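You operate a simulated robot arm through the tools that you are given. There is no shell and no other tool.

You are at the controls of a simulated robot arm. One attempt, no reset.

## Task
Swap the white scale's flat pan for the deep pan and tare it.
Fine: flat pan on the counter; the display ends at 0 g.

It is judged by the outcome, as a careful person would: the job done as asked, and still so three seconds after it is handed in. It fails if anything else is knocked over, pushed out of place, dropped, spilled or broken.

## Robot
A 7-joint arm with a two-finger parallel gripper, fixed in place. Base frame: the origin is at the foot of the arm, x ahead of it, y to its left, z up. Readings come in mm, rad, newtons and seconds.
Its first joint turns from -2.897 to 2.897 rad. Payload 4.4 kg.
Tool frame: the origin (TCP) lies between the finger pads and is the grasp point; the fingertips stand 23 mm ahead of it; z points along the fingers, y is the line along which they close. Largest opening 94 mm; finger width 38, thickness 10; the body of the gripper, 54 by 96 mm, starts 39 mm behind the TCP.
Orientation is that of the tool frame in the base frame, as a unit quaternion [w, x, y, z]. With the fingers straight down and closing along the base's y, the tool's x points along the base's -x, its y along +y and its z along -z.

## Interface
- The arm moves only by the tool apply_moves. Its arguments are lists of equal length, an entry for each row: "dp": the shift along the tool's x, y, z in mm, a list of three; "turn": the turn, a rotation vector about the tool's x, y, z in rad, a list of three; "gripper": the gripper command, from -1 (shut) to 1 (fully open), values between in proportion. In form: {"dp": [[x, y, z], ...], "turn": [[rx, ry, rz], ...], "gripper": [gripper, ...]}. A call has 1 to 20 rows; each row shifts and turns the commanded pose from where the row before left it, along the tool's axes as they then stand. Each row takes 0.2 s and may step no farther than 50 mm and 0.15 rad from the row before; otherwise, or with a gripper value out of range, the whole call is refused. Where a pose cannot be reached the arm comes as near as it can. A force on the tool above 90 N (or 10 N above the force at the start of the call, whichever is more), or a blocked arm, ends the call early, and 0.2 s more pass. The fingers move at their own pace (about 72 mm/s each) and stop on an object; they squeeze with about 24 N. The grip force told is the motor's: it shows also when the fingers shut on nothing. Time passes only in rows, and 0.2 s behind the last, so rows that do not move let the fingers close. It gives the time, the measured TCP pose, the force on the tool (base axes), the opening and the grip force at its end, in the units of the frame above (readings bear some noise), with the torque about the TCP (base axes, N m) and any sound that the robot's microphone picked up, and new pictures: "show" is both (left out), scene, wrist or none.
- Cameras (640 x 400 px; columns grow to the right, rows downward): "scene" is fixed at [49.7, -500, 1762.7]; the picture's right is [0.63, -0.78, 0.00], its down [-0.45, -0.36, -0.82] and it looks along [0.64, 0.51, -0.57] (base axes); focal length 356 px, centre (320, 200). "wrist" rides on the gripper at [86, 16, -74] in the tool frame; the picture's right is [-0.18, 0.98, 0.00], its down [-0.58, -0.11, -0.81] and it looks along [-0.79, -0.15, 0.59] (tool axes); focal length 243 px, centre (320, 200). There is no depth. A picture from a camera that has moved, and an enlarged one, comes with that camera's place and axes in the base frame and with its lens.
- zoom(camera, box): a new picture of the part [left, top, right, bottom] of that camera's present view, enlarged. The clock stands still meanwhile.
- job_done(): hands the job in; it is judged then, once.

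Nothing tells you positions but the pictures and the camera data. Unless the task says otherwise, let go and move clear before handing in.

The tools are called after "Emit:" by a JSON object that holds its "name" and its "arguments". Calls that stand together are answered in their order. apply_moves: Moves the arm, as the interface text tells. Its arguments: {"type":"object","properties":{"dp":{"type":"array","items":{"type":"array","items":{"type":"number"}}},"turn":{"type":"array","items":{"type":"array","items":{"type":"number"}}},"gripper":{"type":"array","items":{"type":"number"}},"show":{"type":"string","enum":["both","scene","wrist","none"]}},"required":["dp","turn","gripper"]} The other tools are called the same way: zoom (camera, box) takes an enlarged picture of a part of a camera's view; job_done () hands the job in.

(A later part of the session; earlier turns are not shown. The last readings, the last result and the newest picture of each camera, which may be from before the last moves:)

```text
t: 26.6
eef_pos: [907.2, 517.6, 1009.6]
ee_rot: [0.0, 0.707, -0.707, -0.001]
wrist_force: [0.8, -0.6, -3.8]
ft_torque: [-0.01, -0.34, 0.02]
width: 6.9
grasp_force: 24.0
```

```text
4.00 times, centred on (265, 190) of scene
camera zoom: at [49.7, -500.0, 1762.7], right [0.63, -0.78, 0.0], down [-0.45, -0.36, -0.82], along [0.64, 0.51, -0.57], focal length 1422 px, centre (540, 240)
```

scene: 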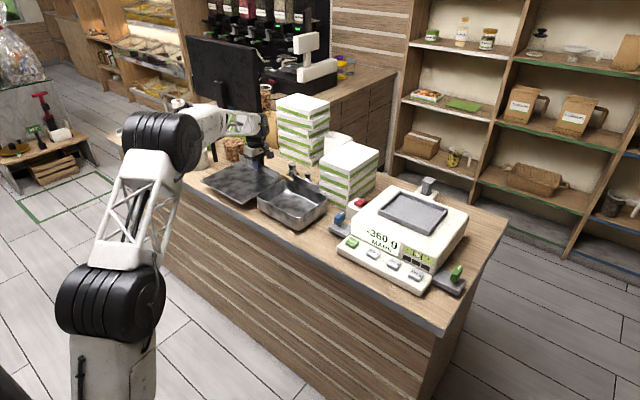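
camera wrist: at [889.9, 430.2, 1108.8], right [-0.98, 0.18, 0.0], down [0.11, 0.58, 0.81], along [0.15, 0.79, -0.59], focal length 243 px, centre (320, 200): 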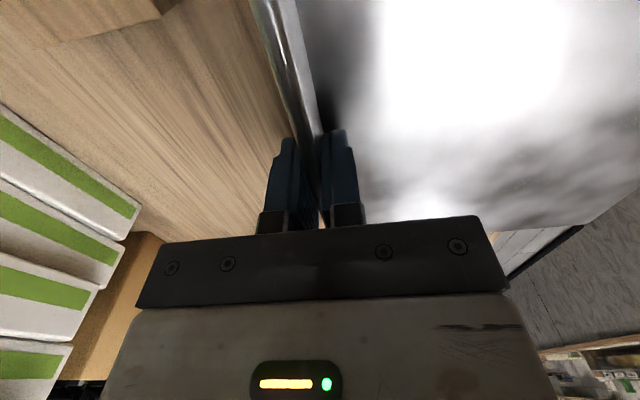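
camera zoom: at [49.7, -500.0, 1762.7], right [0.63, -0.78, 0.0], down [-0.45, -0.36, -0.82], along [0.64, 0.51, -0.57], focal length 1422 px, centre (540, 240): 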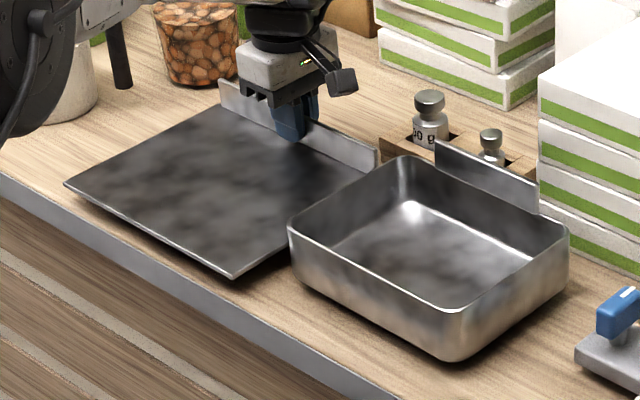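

Still free. I go on lowering.

Emit:
{"name": "apply_moves", "arguments": {"dp": [[0, 0, 2], [0, 0, 2], [0, 0, 2], [0, 0, 0]], "turn": [[0, 0, 0], [0, 0, 0], [0, 0, 0], [0, 0, 0]], "gripper": [-1, -1, -1, -1], "show": "none"}}

Emit:
{"name": "zoom", "arguments": {"camera": "scene", "box": [190, 160, 270, 220]}}

```text
t: 27.6
eef_pos: [906.6, 518.4, 1003.0]
ee_rot: [0.0, -0.707, 0.707, 0.0]
wrist_force: [0.8, -0.9, -3.3]
ft_torque: [-0.01, -0.32, 0.02]
width: 7.0
grasp_force: 23.9
```

```text
6.67 times, centred on (230, 190) of scene
camera zoom: at [49.7, -500.0, 1762.7], right [0.63, -0.78, 0.0], down [-0.45, -0.36, -0.82], along [0.64, 0.51, -0.57], focal length 2370 px, centre (920, 267)
```

zoom: 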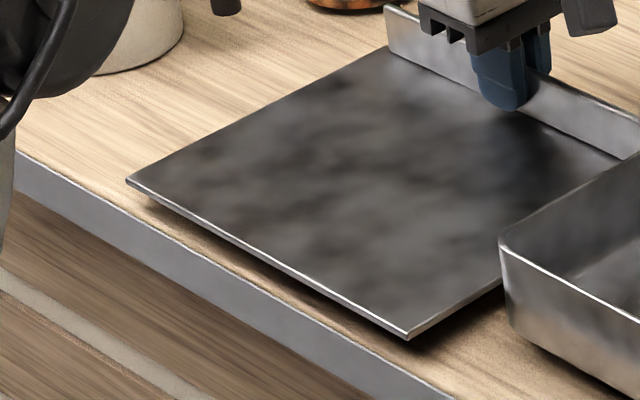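

The pan's front edge is only ~15 mm from the counter edge, so I'd like to shift it inward. I'll check the gap between the flange end and the weight block first.

Emit:
{"name": "zoom", "arguments": {"camera": "scene", "box": [240, 150, 320, 210]}}

Emit:
{"name": "zoom", "arguments": {"camera": "wrist", "box": [0, 0, 400, 250]}}

```text
6.67 times, centred on (280, 180) of scene
camera zoom: at [49.7, -500.0, 1762.7], right [0.63, -0.78, 0.0], down [-0.45, -0.36, -0.82], along [0.64, 0.51, -0.57], focal length 2370 px, centre (587, 333)
```

zoom: 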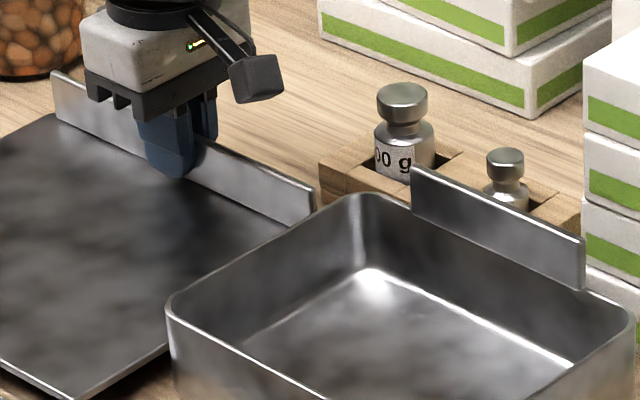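

```text
1.60 times, centred on (200, 125) of wrist
camera zoom: at [890.0, 431.9, 1079.1], right [-0.98, 0.18, 0.0], down [0.11, 0.58, 0.81], along [0.15, 0.79, -0.59], focal length 388 px, centre (512, 320)
```

zoom: 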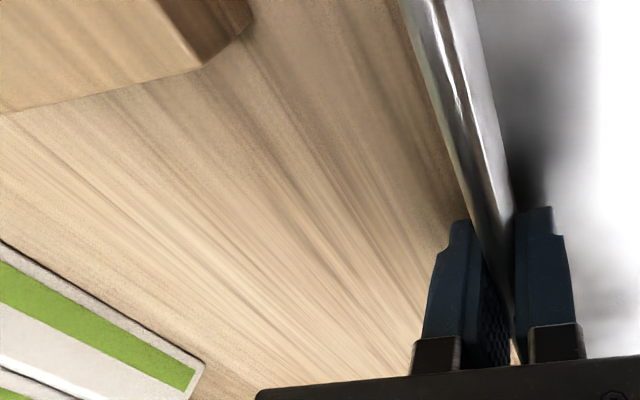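

The block is ~30 mm behind the flange line, so a 10 mm shift in +x is safe. I'll shift, then keep lowering.

Emit:
{"name": "apply_moves", "arguments": {"dp": [[0, -5, 0], [0, -5, 0], [0, 0, 2], [0, 0, 2], [0, 0, 2], [0, 0, 0]], "turn": [[0, 0, 0], [0, 0, 0], [0, 0, 0], [0, 0, 0], [0, 0, 0], [0, 0, 0]], "gripper": [-1, -1, -1, -1, -1, -1], "show": "none"}}

Emit:
{"name": "zoom", "arguments": {"camera": "scene", "box": [190, 160, 270, 220]}}

```text
t: 29.0
eef_pos: [917.1, 518.6, 999.9]
ee_rot: [0.001, -0.707, 0.707, 0.0]
wrist_force: [-0.1, 7.8, 15.5]
ft_torque: [-0.17, 0.44, -0.25]
width: 6.7
grasp_force: 23.5
```

```text
6.67 times, centred on (230, 190) of scene
camera zoom: at [49.7, -500.0, 1762.7], right [0.63, -0.78, 0.0], down [-0.45, -0.36, -0.82], along [0.64, 0.51, -0.57], focal length 2370 px, centre (920, 267)
```

zoom: 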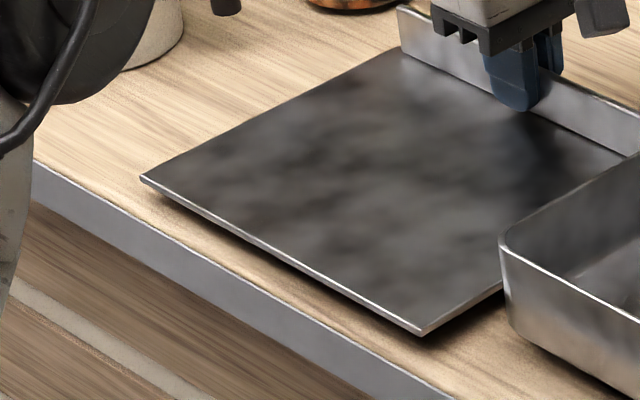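

Contact registered (≈15 N), and the pan appears to rest on a raised foot beneath it. I'll check around before releasing.

Emit:
{"name": "apply_moves", "arguments": {"dp": [[0, 0, -1]], "turn": [[0, 0, 0]], "gripper": [-1]}}

Emit:
{"name": "zoom", "arguments": {"camera": "scene", "box": [140, 80, 340, 240]}}

Emit:
{"name": "zoom", "arguments": {"camera": "scene", "box": [240, 150, 320, 210]}}

```text
t: 29.4
eef_pos: [916.7, 518.0, 998.6]
ee_rot: [0.0, 0.707, -0.707, 0.0]
wrist_force: [-1.3, 7.3, 12.1]
ft_torque: [0.54, 0.44, -0.24]
width: 6.7
grasp_force: 24.1
camera wrist: at [900.3, 431.7, 1073.8], right [-0.98, 0.18, 0.0], down [0.11, 0.58, 0.81], along [0.15, 0.79, -0.59], focal length 243 px, centre (320, 200)
```

scene: 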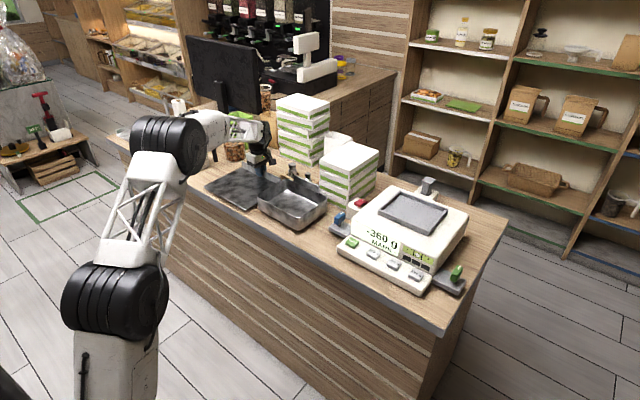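
wrist: 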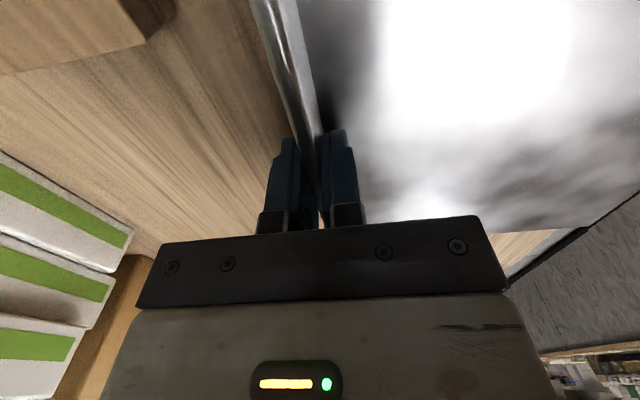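

```text
2.50 times, centred on (240, 160) of scene
camera zoom: at [49.7, -500.0, 1762.7], right [0.63, -0.78, 0.0], down [-0.45, -0.36, -0.82], along [0.64, 0.51, -0.57], focal length 889 px, centre (520, 300)
```

zoom: 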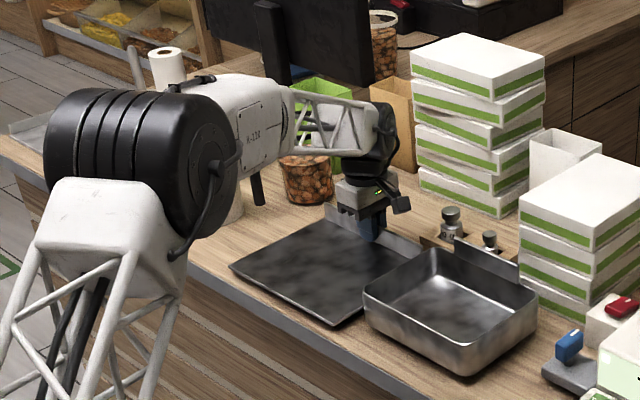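

```text
6.67 times, centred on (280, 180) of scene
camera zoom: at [49.7, -500.0, 1762.7], right [0.63, -0.78, 0.0], down [-0.45, -0.36, -0.82], along [0.64, 0.51, -0.57], focal length 2370 px, centre (587, 333)
```

zoom: 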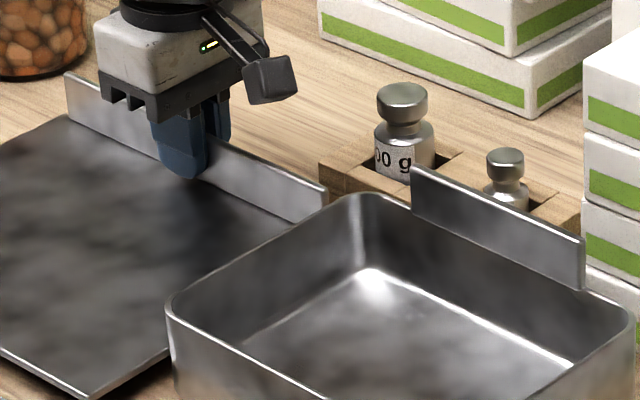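

The surroundings are clear, with ~40 mm gaps to the deep pan and the block. I'll relieve the pressing force a little, then open the gripper.

Emit:
{"name": "apply_moves", "arguments": {"dp": [[0, 0, -1], [0, 0, 0]], "turn": [[0, 0, 0], [0, 0, 0]], "gripper": [-1, -1], "show": "none"}}

```text
t: 30.0
eef_pos: [917.0, 517.9, 998.5]
ee_rot: [0.0, -0.707, 0.707, -0.001]
wrist_force: [-3.2, 1.4, 5.3]
ft_torque: [0.39, 0.21, 0.08]
width: 6.9
grasp_force: 24.0
```

The force is relaxing, so the pan rests on the counter. I'll open and back straight up.

Emit:
{"name": "apply_moves", "arguments": {"dp": [[0, 0, 0], [0, 0, 0], [0, 0, 0]], "turn": [[0, 0, 0], [0, 0, 0], [0, 0, 0]], "gripper": [-0.6, -0.3, -0.3], "show": "both"}}

Emit:
{"name": "zoom", "arguments": {"camera": "scene", "box": [190, 140, 340, 240]}}

```text
t: 30.8
eef_pos: [918.2, 517.6, 999.3]
ee_rot: [0.0, -0.707, 0.707, 0.0]
wrist_force: [-0.8, 0.1, -0.2]
ft_torque: [-0.01, -0.01, 0.0]
width: 32.8
grasp_force: 0.1
camera wrist: at [900.7, 431.7, 1074.3], right [-0.98, 0.18, 0.0], down [0.11, 0.58, 0.81], along [0.15, 0.79, -0.59], focal length 243 px, centre (320, 200)
```

scene: 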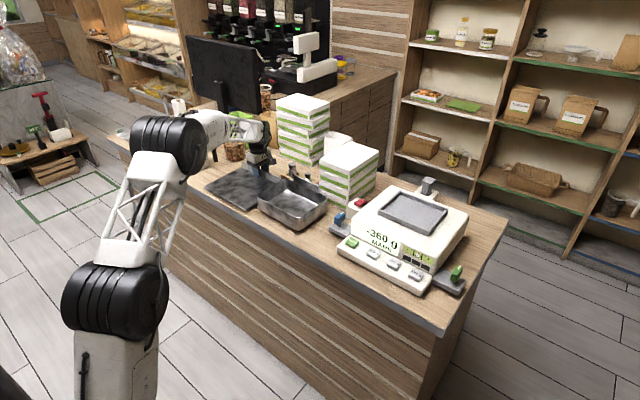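
wrist: 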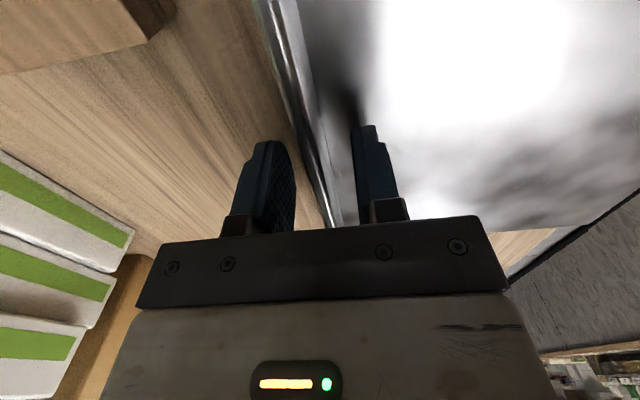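

```text
4.00 times, centred on (265, 190) of scene
camera zoom: at [49.7, -500.0, 1762.7], right [0.63, -0.78, 0.0], down [-0.45, -0.36, -0.82], along [0.64, 0.51, -0.57], focal length 1422 px, centre (540, 240)
```

zoom: 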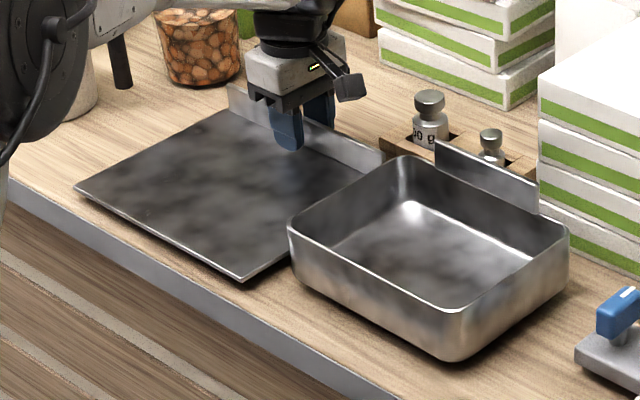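

The flat pan sits flat and free on the counter. I'll rise clear and move over the deep pan's front wall for a look (the weights are right behind its rear flange, so the front wall is the safer grip).

Emit:
{"name": "apply_moves", "arguments": {"dp": [[0, 0, -20], [0, 0, -40], [0, 0, -45], [0, 0, -45], [0, 0, -45], [0, 10, -45], [10, 30, -10], [35, 40, 0], [45, 40, 0], [45, 40, 0], [45, 16, 0], [45, 0, 0], [40, 0, 0], [15, 0, 0], [0, 0, 0]], "turn": [[0, 0, 0], [0, 0, 0], [0, 0, 0], [0, 0, 0], [0, 0, 0], [0, 0, 0], [0, 0, 0], [0, 0, 0], [0, 0, 0], [0, 0, 0], [0, 0, 0], [0, 0, 0], [0, 0, 0], [0, 0, 0], [0, 0, 0]], "gripper": [-0.3, -0.3, -0.3, 0, 0, 0, 0, 0, 0, 0, 0, 0, 0, 0, 0]}}

Emit:
{"name": "zoom", "arguments": {"camera": "wrist", "box": [160, 0, 480, 240]}}

Emit:
{"name": "zoom", "arguments": {"camera": "scene", "box": [190, 130, 350, 240]}}

```text
refused: row 8 steps farther than a row can; nothing moved
```

```text
1.67 times, centred on (320, 120) of wrist
camera zoom: at [900.7, 431.7, 1074.3], right [-0.98, 0.18, 0.0], down [0.11, 0.58, 0.81], along [0.15, 0.79, -0.59], focal length 404 px, centre (320, 333)
```

zoom: 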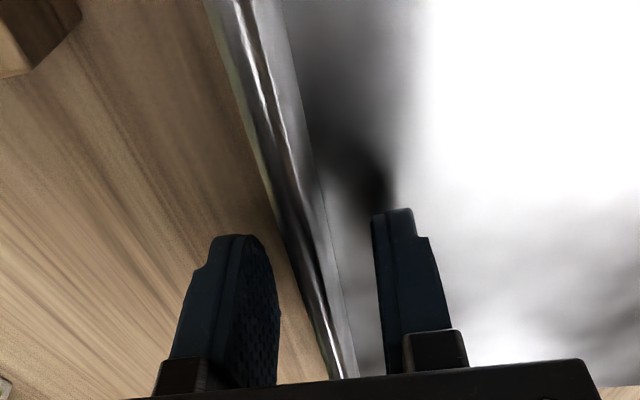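

```text
3.64 times, centred on (270, 185) of scene
camera zoom: at [49.7, -500.0, 1762.7], right [0.63, -0.78, 0.0], down [-0.45, -0.36, -0.82], along [0.64, 0.51, -0.57], focal length 1293 px, centre (502, 254)
```

zoom: 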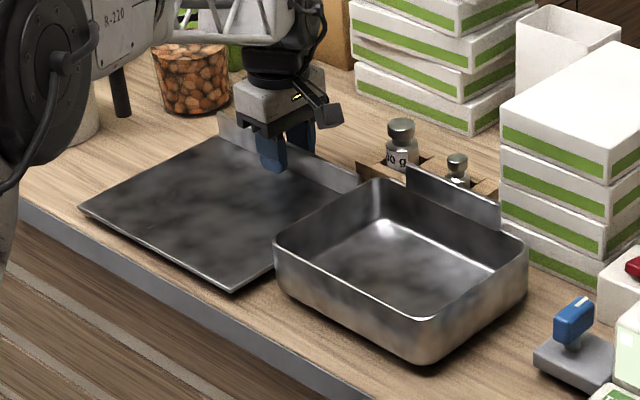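

One row was over the step limit, so nothing moved; the flat pan is still resting well. I'll resend the move with smaller diagonal steps.

Emit:
{"name": "apply_moves", "arguments": {"dp": [[0, 0, -20], [0, 0, -40], [0, 0, -45], [0, 0, -45], [0, 0, -45], [0, 10, -45], [10, 30, -10], [30, 35, 0], [35, 30, 0], [35, 30, 0], [35, 30, 0], [45, 11, 0], [45, 0, 0], [35, 0, 0], [10, 0, 0], [0, 0, 0]], "turn": [[0, 0, 0], [0, 0, 0], [0, 0, 0], [0, 0, 0], [0, 0, 0], [0, 0, 0], [0, 0, 0], [0, 0, 0], [0, 0, 0], [0, 0, 0], [0, 0, 0], [0, 0, 0], [0, 0, 0], [0, 0, 0], [0, 0, 0], [0, 0, 0]], "gripper": [-0.3, -0.3, -0.3, 0, 0, 0, 0, 0, 0, 0, 0, 0, 0, 0, 0, 0]}}

Emit:
{"name": "zoom", "arguments": {"camera": "wrist", "box": [160, 0, 480, 240]}}

Emit:
{"name": "zoom", "arguments": {"camera": "scene", "box": [190, 130, 350, 240]}}

```text
t: 34.2
eef_pos: [738.6, 238.1, 1248.0]
ee_rot: [0.0, -0.707, 0.707, 0.0]
wrist_force: [1.1, 0.2, -0.2]
ft_torque: [-0.02, -0.03, -0.02]
width: 47.1
grasp_force: 0.0
camera wrist: at [722.8, 151.4, 1324.3], right [-0.98, 0.18, 0.0], down [0.11, 0.58, 0.81], along [0.15, 0.79, -0.59], focal length 243 px, centre (320, 200)
```

scene: 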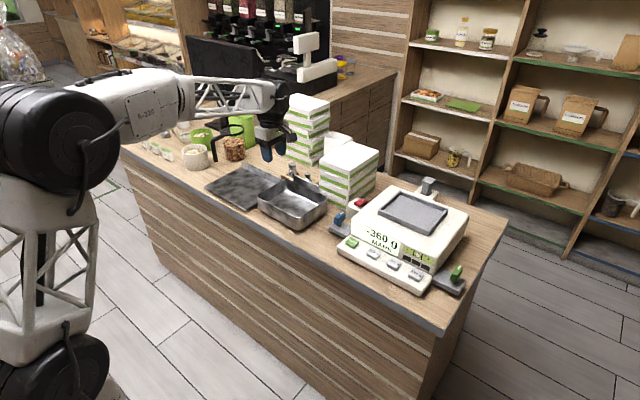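
wrist: 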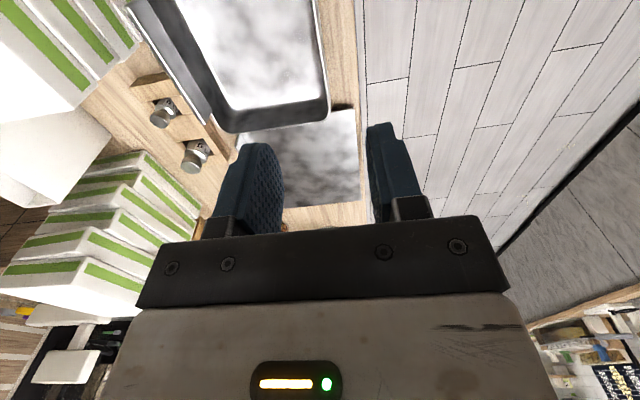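

```text
1.67 times, centred on (320, 120) of wrist
camera zoom: at [722.8, 151.4, 1324.3], right [-0.98, 0.18, 0.0], down [0.11, 0.58, 0.81], along [0.15, 0.79, -0.59], focal length 404 px, centre (320, 333)
```

zoom: 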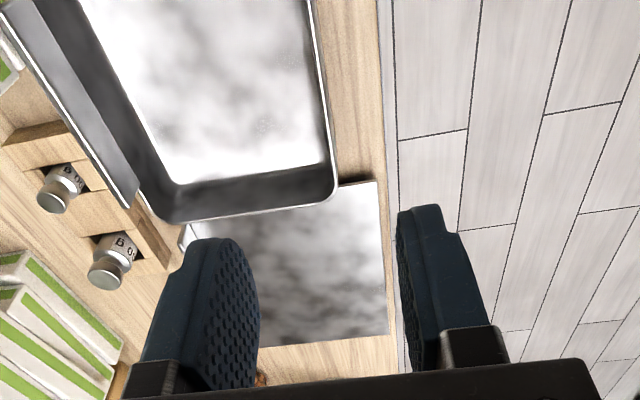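

```text
3.64 times, centred on (270, 185) of scene
camera zoom: at [49.7, -500.0, 1762.7], right [0.63, -0.78, 0.0], down [-0.45, -0.36, -0.82], along [0.64, 0.51, -0.57], focal length 1293 px, centre (502, 254)
```

zoom: 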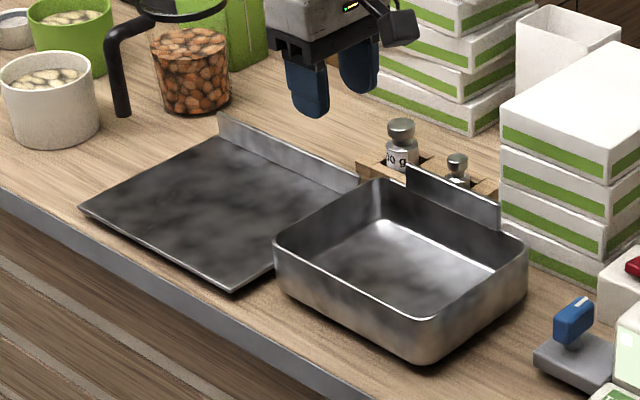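

The deep pan's rim is at z≈1026, its front wall at x≈741–743 and its centre near (822, 250). I'll line up over the middle of the front wall and descend to just above the rim, then check.

Emit:
{"name": "apply_moves", "arguments": {"dp": [[-12, -4.4, 0], [0, 0, 30], [0, 0, 45], [0, 0, 45], [0, 0, 40], [0, 0, 20], [0, 0, 0]], "turn": [[0, 0, 0], [0, 0, 0], [0, 0, 0], [0, 0, 0], [0, 0, 0], [0, 0, 0], [0, 0, 0]], "gripper": [0, 0, 0, 0, 0, 0, 0]}}

Emit:
{"name": "zoom", "arguments": {"camera": "wrist", "box": [160, 0, 480, 240]}}

Emit:
{"name": "zoom", "arguments": {"camera": "scene", "box": [230, 140, 350, 240]}}

```text
t: 35.8
eef_pos: [744.7, 248.5, 1070.0]
ee_rot: [0.0, -0.707, 0.707, -0.001]
wrist_force: [-0.5, 0.2, -0.5]
ft_torque: [0.0, 0.05, 0.03]
width: 47.1
grasp_force: 0.0
camera wrist: at [727.6, 162.8, 1144.5], right [-0.98, 0.18, 0.0], down [0.11, 0.58, 0.81], along [0.15, 0.79, -0.59], focal length 243 px, centre (320, 200)
```

scene: 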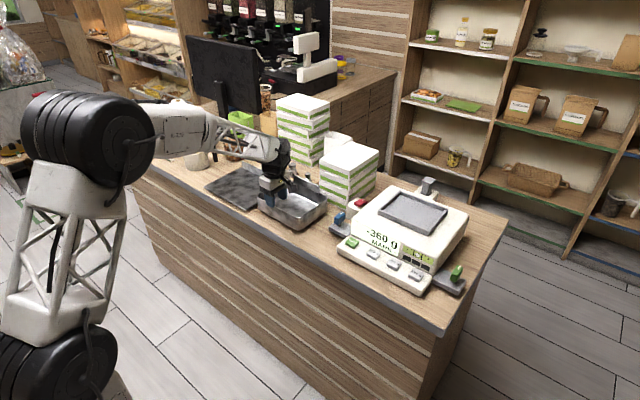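
wrist: 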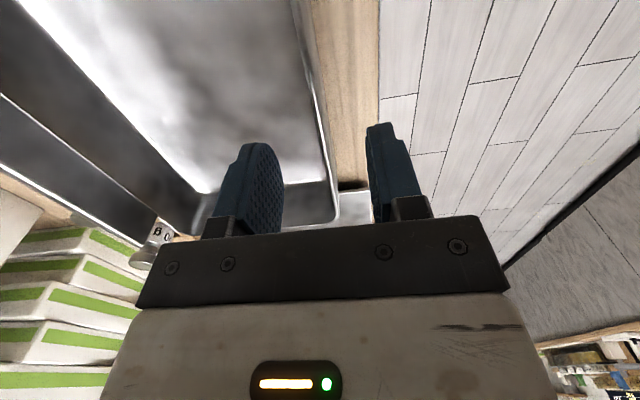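

```text
1.67 times, centred on (320, 120) of wrist
camera zoom: at [727.6, 162.8, 1144.5], right [-0.98, 0.18, 0.0], down [0.11, 0.58, 0.81], along [0.15, 0.79, -0.59], focal length 404 px, centre (320, 333)
```

zoom: 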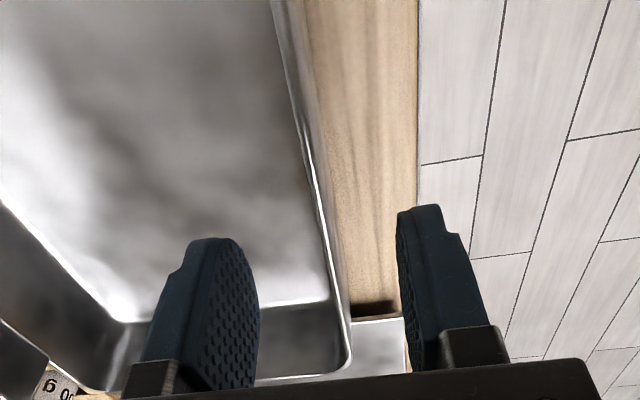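

```text
4.00 times, centred on (290, 190) of scene
camera zoom: at [49.7, -500.0, 1762.7], right [0.63, -0.78, 0.0], down [-0.45, -0.36, -0.82], along [0.64, 0.51, -0.57], focal length 1422 px, centre (440, 240)
```

zoom: 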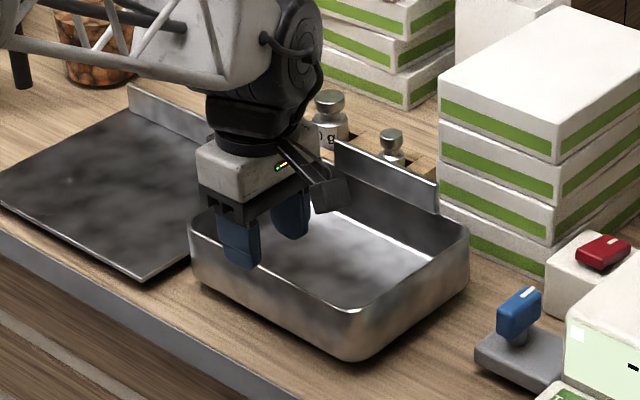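

The front wall is well between the fingers. I'll descend to z≈1014 and close on it.

Emit:
{"name": "apply_moves", "arguments": {"dp": [[0, 1.5, 20], [0, 0, 20], [0, 0, 16], [0, 0, 0], [0, 0, 0], [0, 0, 0], [0, 0, 0]], "turn": [[0, 0, 0], [0, 0, 0], [0, 0, 0], [0, 0, 0], [0, 0, 0], [0, 0, 0], [0, 0, 0]], "gripper": [0, 0, 0, 0, -1, -1, -1]}}

Emit:
{"name": "zoom", "arguments": {"camera": "scene", "box": [230, 140, 350, 240]}}

```text
t: 37.4
eef_pos: [743.9, 250.3, 1014.0]
ee_rot: [0.0, 0.707, -0.707, 0.0]
wrist_force: [0.6, -1.2, 0.1]
ft_torque: [0.17, -0.01, 0.01]
width: 3.9
grasp_force: 23.7
camera wrist: at [726.5, 163.5, 1089.1], right [-0.98, 0.18, 0.0], down [0.11, 0.58, 0.81], along [0.15, 0.79, -0.59], focal length 243 px, centre (320, 200)
```

scene: 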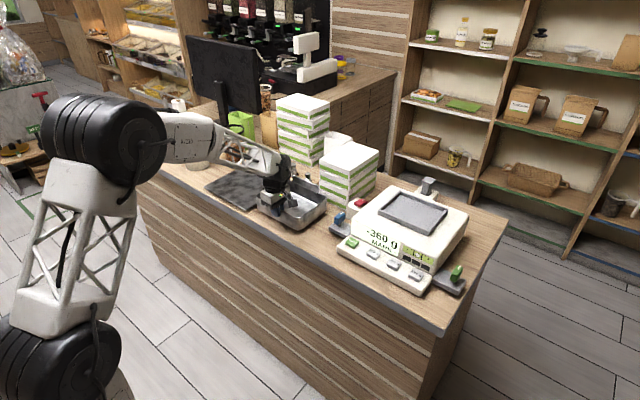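
wrist: 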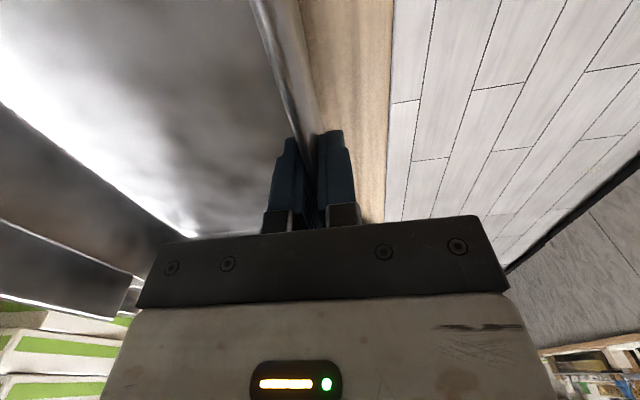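

```text
4.00 times, centred on (290, 190) of scene
camera zoom: at [49.7, -500.0, 1762.7], right [0.63, -0.78, 0.0], down [-0.45, -0.36, -0.82], along [0.64, 0.51, -0.57], focal length 1422 px, centre (440, 240)
```

zoom: 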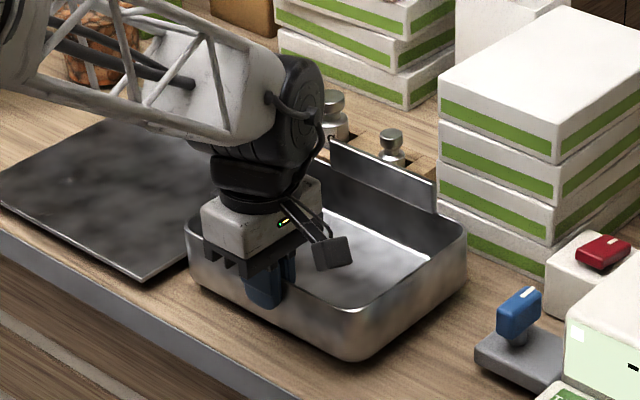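

The wall is gripped (3.9 mm). I'll lift gently and check whether the rear droops.

Emit:
{"name": "apply_moves", "arguments": {"dp": [[0, 0, -3], [0, 0, -4], [0, 0, -4], [0, 0, -4], [0, 0, 0]], "turn": [[0, 0, 0], [0, 0, 0], [0, 0, 0], [0, 0, 0], [0, 0, 0]], "gripper": [-1, -1, -1, -1, -1]}}

Emit:
{"name": "zoom", "arguments": {"camera": "scene", "box": [230, 140, 350, 240]}}

```text
t: 38.6
eef_pos: [743.6, 249.5, 1028.1]
ee_rot: [0.0, 0.707, -0.707, 0.0]
wrist_force: [0.9, 0.0, -4.0]
ft_torque: [-0.01, 0.41, -0.03]
width: 4.0
grasp_force: 24.0
camera wrist: at [726.7, 163.9, 1104.5], right [-0.98, 0.18, 0.0], down [0.11, 0.58, 0.81], along [0.15, 0.79, -0.59], focal length 243 px, centre (320, 200)
```

scene: 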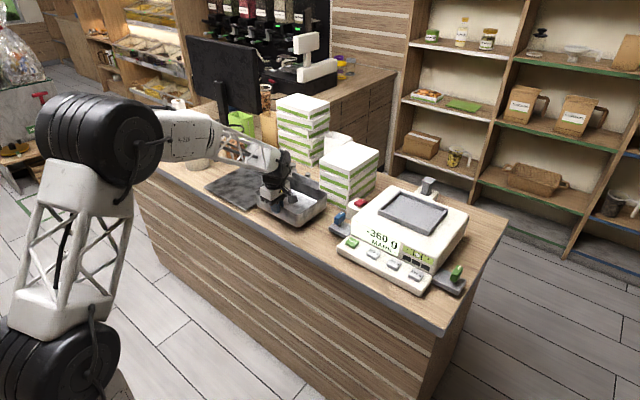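
wrist: 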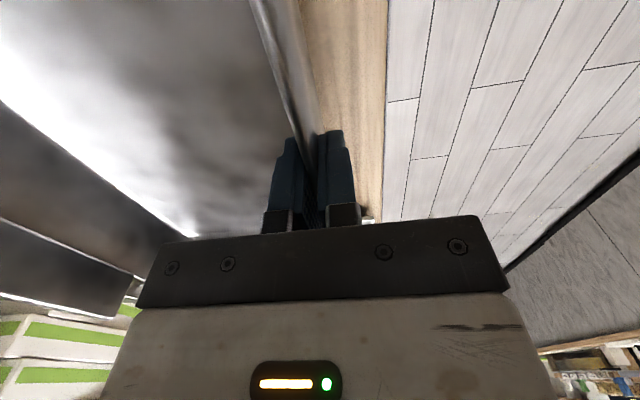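

```text
4.00 times, centred on (290, 190) of scene
camera zoom: at [49.7, -500.0, 1762.7], right [0.63, -0.78, 0.0], down [-0.45, -0.36, -0.82], along [0.64, 0.51, -0.57], focal length 1422 px, centre (440, 240)
```

zoom: 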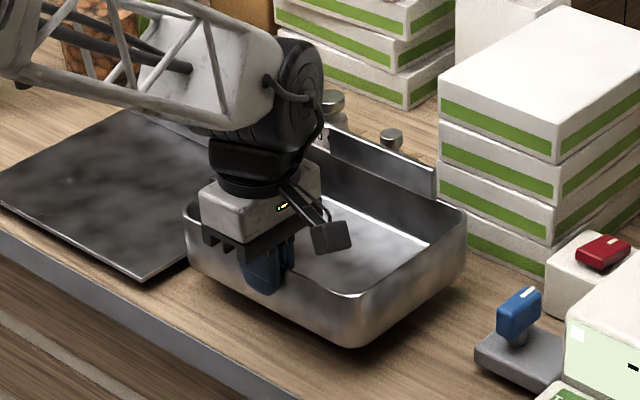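

The deep pan is lifted and level (0.41 N m, holding). I'll raise it to about z 1250 and then move across to above the scale.

Emit:
{"name": "apply_moves", "arguments": {"dp": [[0, 0, -12], [0, 0, -22], [0, 0, -28], [0, 0, -30], [0, 0, -30], [0, 0, -30], [0, 0, -30], [0, 0, -25], [0, 0, -12], [0, 0, -3], [0, 0, 0]], "turn": [[0, 0, 0], [0, 0, 0], [0, 0, 0], [0, 0, 0], [0, 0, 0], [0, 0, 0], [0, 0, 0], [0, 0, 0], [0, 0, 0], [0, 0, 0], [0, 0, 0]], "gripper": [-1, -1, -1, -1, -1, -1, -1, -1, -1, -1, -1]}}

Emit:
{"name": "apply_moves", "arguments": {"dp": [[12, 0, 0], [25, 0, 0], [35, 0, 0], [40, 0, 0], [40, -5, 0], [40, -15, 0], [40, -20, 0], [40, -20, 0], [40, -20, 0], [40, -20, 0], [32, -20, 0], [16, -14, 0], [6, -5, 0], [2, -2, 0], [0, 0, 0]], "turn": [[0, 0, 0], [0, 0, 0], [0, 0, 0], [0, 0, 0], [0, 0, 0], [0, 0, 0], [0, 0, 0], [0, 0, 0], [0, 0, 0], [0, 0, 0], [0, 0, 0], [0, 0, 0], [0, 0, 0], [0, 0, 0], [0, 0, 0]], "gripper": [-1, -1, -1, -1, -1, -1, -1, -1, -1, -1, -1, -1, -1, -1, -1]}}

Emit:
{"name": "zoom", "arguments": {"camera": "scene", "box": [330, 100, 490, 280]}}

```text
t: 41.0
eef_pos: [743.1, 250.0, 1250.1]
ee_rot: [0.0, 0.707, -0.707, 0.0]
wrist_force: [-0.1, -0.9, -4.5]
ft_torque: [-0.02, 0.42, -0.01]
width: 3.7
grasp_force: 23.5
camera wrist: at [726.9, 162.9, 1325.7], right [-0.98, 0.18, 0.0], down [0.11, 0.58, 0.81], along [0.15, 0.79, -0.59], focal length 243 px, centre (320, 200)
```

scene: 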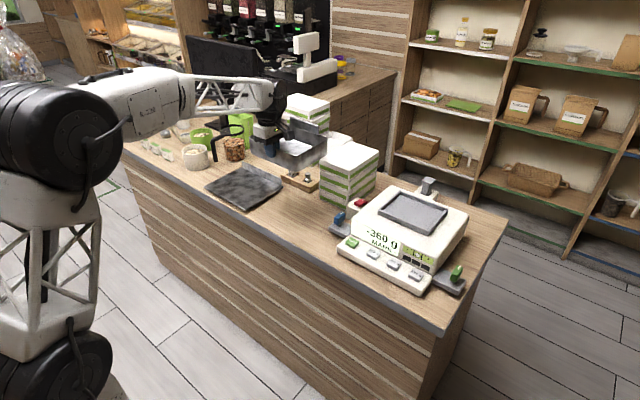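
wrist: 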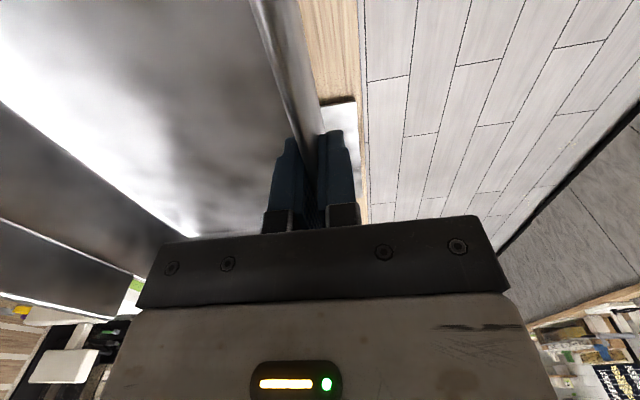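

```text
t: 44.2
eef_pos: [884.7, -159.5, 1251.9]
ee_rot: [0.0, 0.707, -0.707, 0.0]
wrist_force: [-0.3, 0.6, -5.5]
ft_torque: [-0.03, 0.37, -0.01]
width: 4.0
grasp_force: 24.2
camera wrist: at [868.8, -244.8, 1326.6], right [-0.98, 0.18, 0.0], down [0.11, 0.58, 0.81], along [0.15, 0.79, -0.59], focal length 243 px, centre (320, 200)
```

scene: 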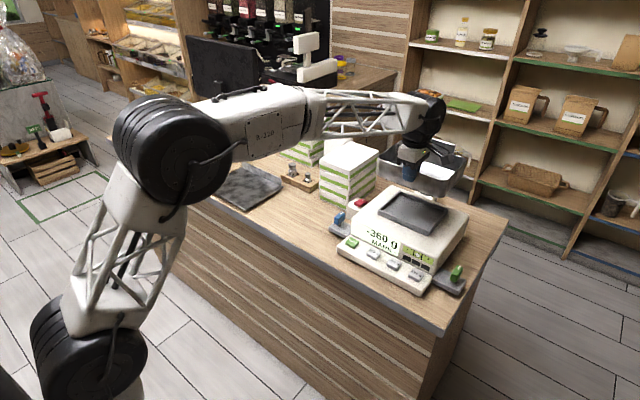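
wrist: 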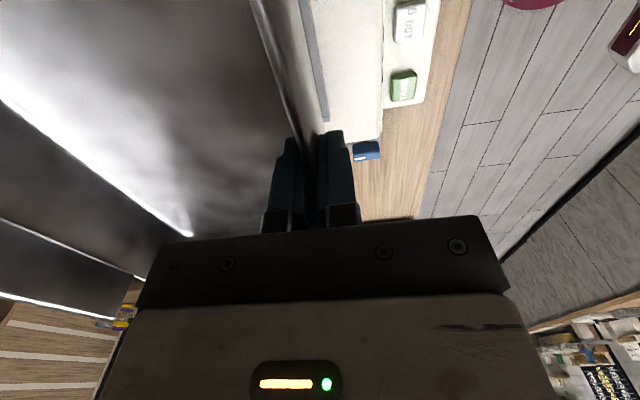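

```text
2.22 times, centred on (410, 190) of scene
camera zoom: at [49.7, -500.0, 1762.7], right [0.63, -0.78, 0.0], down [-0.45, -0.36, -0.82], along [0.64, 0.51, -0.57], focal length 790 px, centre (120, 222)
```

zoom: 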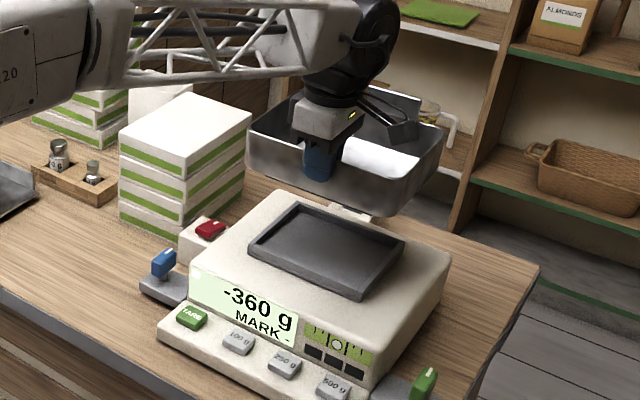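

The deep pan is above the scale and aligned with the tray (front edge at x≈892, left end y≈−70). I'll zoom in to check the pan's tilt before lowering.

Emit:
{"name": "zoom", "arguments": {"camera": "scene", "box": [380, 110, 460, 180]}}

Emit:
{"name": "zoom", "arguments": {"camera": "scene", "box": [200, 150, 330, 230]}}

```text
5.71 times, centred on (420, 145) of scene
camera zoom: at [49.7, -500.0, 1762.7], right [0.63, -0.78, 0.0], down [-0.45, -0.36, -0.82], along [0.64, 0.51, -0.57], focal length 2031 px, centre (-251, 514)
```

zoom: 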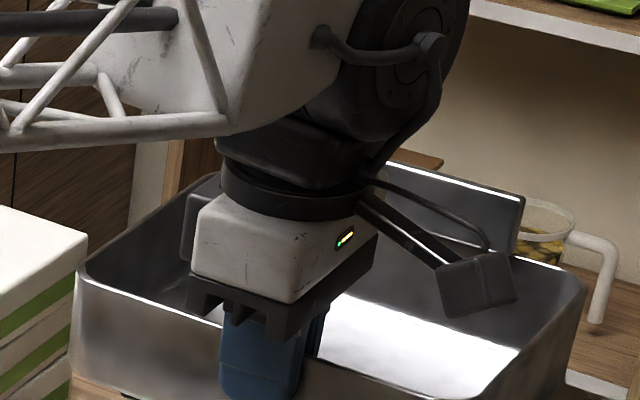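

```text
4.92 times, centred on (265, 190) of scene
camera zoom: at [49.7, -500.0, 1762.7], right [0.63, -0.78, 0.0], down [-0.45, -0.36, -0.82], along [0.64, 0.51, -0.57], focal length 1750 px, centre (591, 249)
```

zoom: 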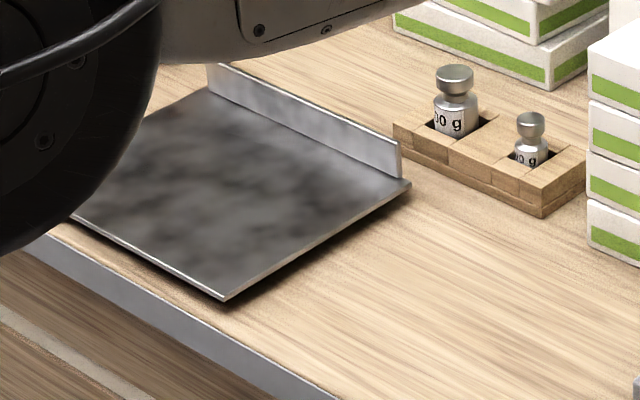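

The flat pan is lying fine on the counter, and the deep pan hangs level. If seated like the flat pan was, contact should come near TCP z≈1126. I'll lower to 1150 first and inspect the alignment.

Emit:
{"name": "apply_moves", "arguments": {"dp": [[0, 0, 12], [0, 0, 25], [0, 0, 28], [0, 0, 22], [0, 0, 10], [0, 0, 4], [0, 0, 0]], "turn": [[0, 0, 0], [0, 0, 0], [0, 0, 0], [0, 0, 0], [0, 0, 0], [0, 0, 0], [0, 0, 0]], "gripper": [-1, -1, -1, -1, -1, -1, -1]}}

Emit:
{"name": "zoom", "arguments": {"camera": "scene", "box": [370, 140, 480, 240]}}

Emit:
{"name": "zoom", "arguments": {"camera": "wrist", "box": [200, 0, 460, 190]}}

```text
t: 45.8
eef_pos: [884.9, -159.2, 1149.4]
ee_rot: [0.001, 0.707, -0.707, -0.001]
wrist_force: [1.1, -0.3, -5.4]
ft_torque: [-0.06, 0.41, 0.0]
width: 4.0
grasp_force: 24.2
camera wrist: at [868.0, -245.4, 1224.9], right [-0.98, 0.18, 0.0], down [0.11, 0.58, 0.81], along [0.15, 0.79, -0.59], focal length 243 px, centre (320, 200)
```

scene: 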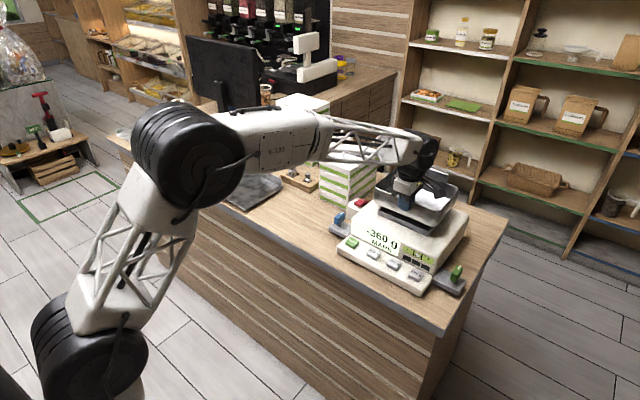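
wrist: 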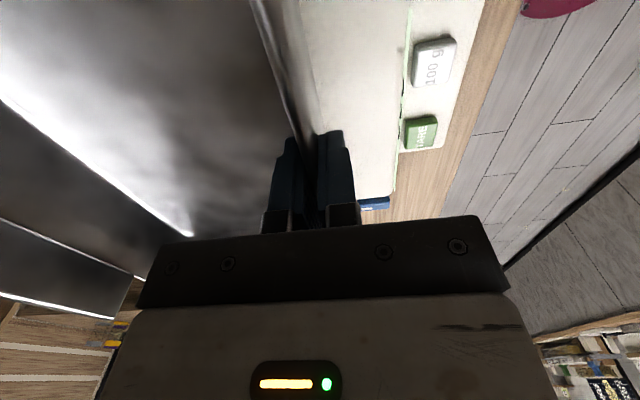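

```text
4.00 times, centred on (425, 190) of scene
camera zoom: at [49.7, -500.0, 1762.7], right [0.63, -0.78, 0.0], down [-0.45, -0.36, -0.82], along [0.64, 0.51, -0.57], focal length 1422 px, centre (-100, 240)
```

zoom: 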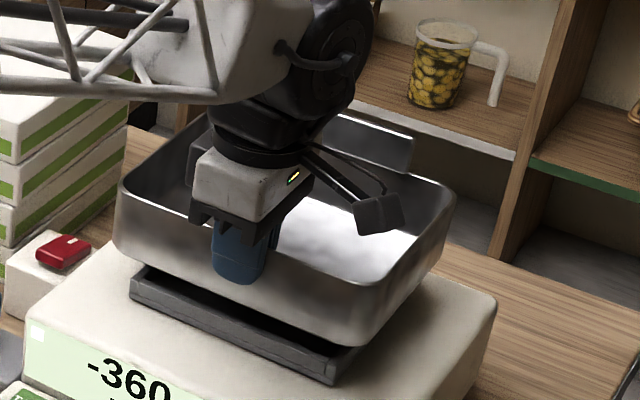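

```text
2.11 times, centred on (330, 95) of wrist
camera zoom: at [868.0, -245.4, 1224.9], right [-0.98, 0.18, 0.0], down [0.11, 0.58, 0.81], along [0.15, 0.79, -0.59], focal length 511 px, centre (299, 421)
```

zoom: 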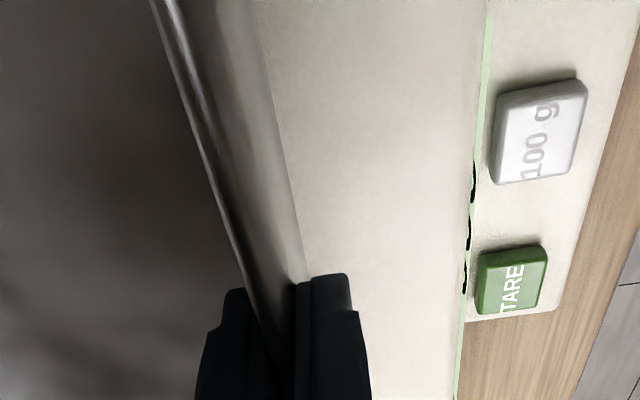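

The pan overhangs the tray evenly left and right. I'll lower in small steps, watching the force for early contact.

Emit:
{"name": "apply_moves", "arguments": {"dp": [[0, 0, 3], [0, 0, 3], [0, 0, 2], [0, 0, 2], [0, 0, 0]], "turn": [[0, 0, 0], [0, 0, 0], [0, 0, 0], [0, 0, 0], [0, 0, 0]], "gripper": [-1, -1, -1, -1, -1], "show": "none"}}

Emit:
{"name": "zoom", "arguments": {"camera": "scene", "box": [360, 160, 470, 260]}}

```text
t: 47.0
eef_pos: [883.1, -159.7, 1138.9]
ee_rot: [0.0, 0.707, -0.707, 0.0]
wrist_force: [-0.3, 0.1, -4.1]
ft_torque: [-0.01, 0.38, -0.02]
width: 3.8
grasp_force: 23.3
```

```text
4.00 times, centred on (415, 210) of scene
camera zoom: at [49.7, -500.0, 1762.7], right [0.63, -0.78, 0.0], down [-0.45, -0.36, -0.82], along [0.64, 0.51, -0.57], focal length 1422 px, centre (-60, 160)
```

zoom: 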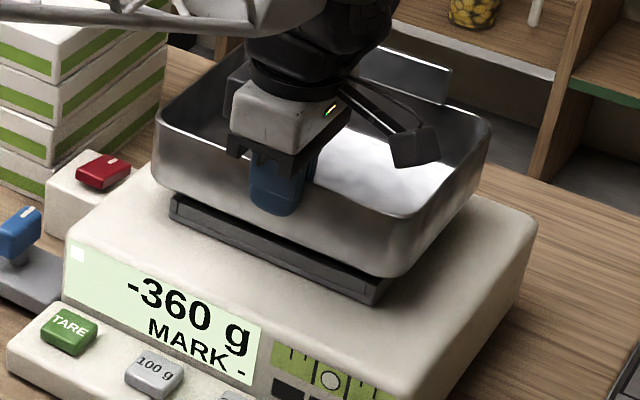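

No contact at 1139 mm and the display still reads −360 g. I'll continue down.

Emit:
{"name": "apply_moves", "arguments": {"dp": [[0, 0, 2], [0, 0, 2], [0, 0, 1.5], [0, 0, 0]], "turn": [[0, 0, 0], [0, 0, 0], [0, 0, 0], [0, 0, 0]], "gripper": [-1, -1, -1, -1], "show": "none"}}

Emit:
{"name": "zoom", "arguments": {"camera": "scene", "box": [360, 160, 470, 260]}}

```text
t: 48.0
eef_pos: [884.7, -159.0, 1135.3]
ee_rot: [0.0, 0.707, -0.707, 0.001]
wrist_force: [-6.6, -9.7, 16.2]
ft_torque: [0.0, -0.59, -0.26]
width: 3.6
grasp_force: 24.4
```

```text
4.00 times, centred on (415, 210) of scene
camera zoom: at [49.7, -500.0, 1762.7], right [0.63, -0.78, 0.0], down [-0.45, -0.36, -0.82], along [0.64, 0.51, -0.57], focal length 1422 px, centre (-60, 160)
```

zoom: 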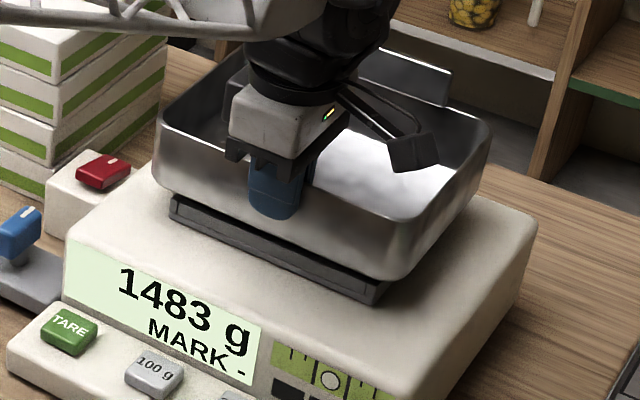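

Contact came ~9 mm early: the pan evidently has a foot that must drop into the tray recess and it's currently on the rim. I'll lift slightly off and measure the offset from close-up pictures.

Emit:
{"name": "apply_moves", "arguments": {"dp": [[0, 0, -4], [0, 0, -2], [0, 0, 0]], "turn": [[0, 0, 0], [0, 0, 0], [0, 0, 0]], "gripper": [-1, -1, -1], "show": "none"}}

Emit:
{"name": "zoom", "arguments": {"camera": "scene", "box": [380, 180, 430, 240]}}

Emit:
{"name": "zoom", "arguments": {"camera": "scene", "box": [430, 170, 490, 240]}}

Emit:
{"name": "zoom", "arguments": {"camera": "wrist", "box": [0, 0, 400, 330]}}

```text
t: 48.8
eef_pos: [885.5, -159.3, 1139.7]
ee_rot: [0.001, -0.707, 0.707, 0.0]
wrist_force: [0.1, 1.1, -4.4]
ft_torque: [0.01, 0.39, -0.01]
width: 3.8
grasp_force: 23.8
```

```text
6.67 times, centred on (405, 210) of scene
camera zoom: at [49.7, -500.0, 1762.7], right [0.63, -0.78, 0.0], down [-0.45, -0.36, -0.82], along [0.64, 0.51, -0.57], focal length 2370 px, centre (-247, 133)
```

zoom: 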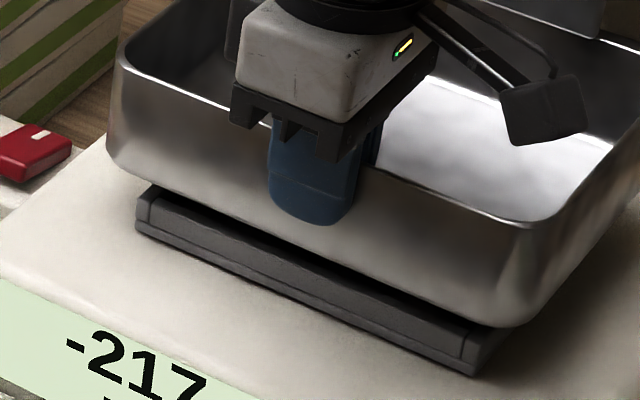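

```text
5.71 times, centred on (460, 205) of scene
camera zoom: at [49.7, -500.0, 1762.7], right [0.63, -0.78, 0.0], down [-0.45, -0.36, -0.82], along [0.64, 0.51, -0.57], focal length 2031 px, centre (-480, 171)
```

zoom: 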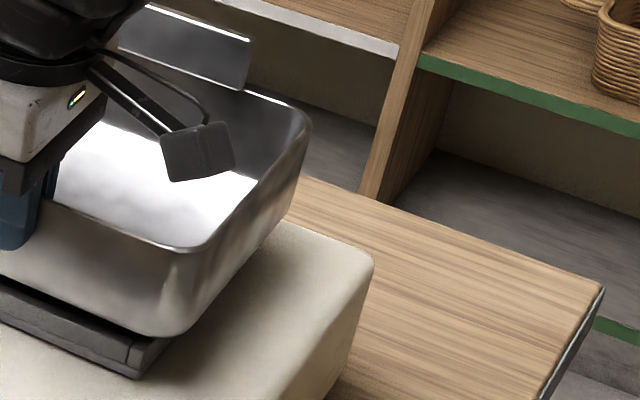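

```text
1.21 times, centred on (200, 165) of wrist
camera zoom: at [867.9, -244.5, 1215.1], right [-0.98, 0.18, 0.0], down [0.11, 0.58, 0.81], along [0.15, 0.79, -0.59], focal length 294 px, centre (466, 242)
```

zoom: 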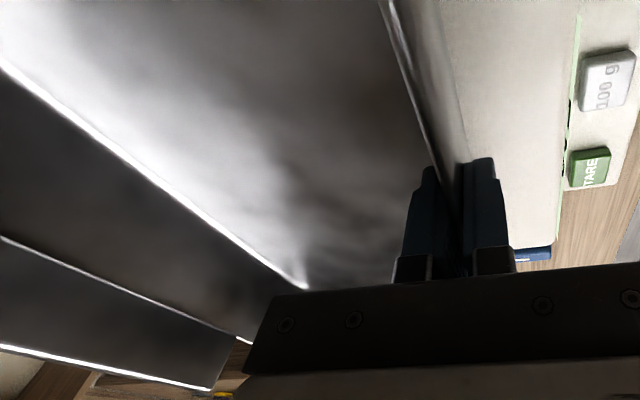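

From calibrated close-ups, the pan centre is about (963, −160) while the tray centre is about (969, −158), so the pan is some 5 mm too far toward the robot. I'll shift +5 in x and +1.5 in y, then lower gently again.

Emit:
{"name": "apply_moves", "arguments": {"dp": [[-1.5, -5, 0], [0, 0, 2], [0, 0, 2], [0, 0, 1.5], [0, 0, 0]], "turn": [[0, 0, 0], [0, 0, 0], [0, 0, 0], [0, 0, 0], [0, 0, 0]], "gripper": [-1, -1, -1, -1, -1], "show": "none"}}

Emit:
{"name": "zoom", "arguments": {"camera": "scene", "box": [360, 160, 470, 260]}}

```text
t: 50.0
eef_pos: [890.0, -157.2, 1135.8]
ee_rot: [0.001, -0.706, 0.708, 0.001]
wrist_force: [-2.9, -7.6, 16.1]
ft_torque: [0.02, -0.8, -0.45]
width: 4.4
grasp_force: 23.9
```

```text
4.00 times, centred on (415, 210) of scene
camera zoom: at [49.7, -500.0, 1762.7], right [0.63, -0.78, 0.0], down [-0.45, -0.36, -0.82], along [0.64, 0.51, -0.57], focal length 1422 px, centre (-60, 160)
```

zoom: 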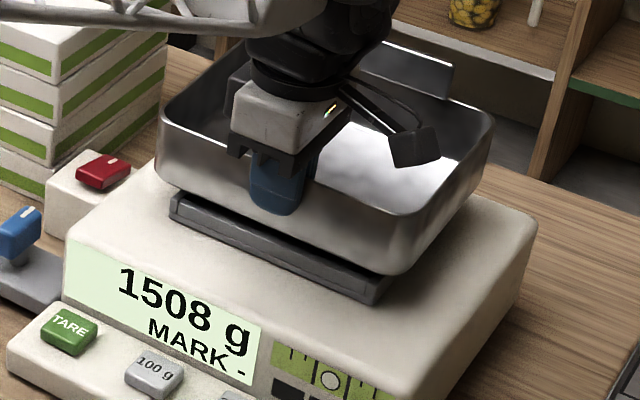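

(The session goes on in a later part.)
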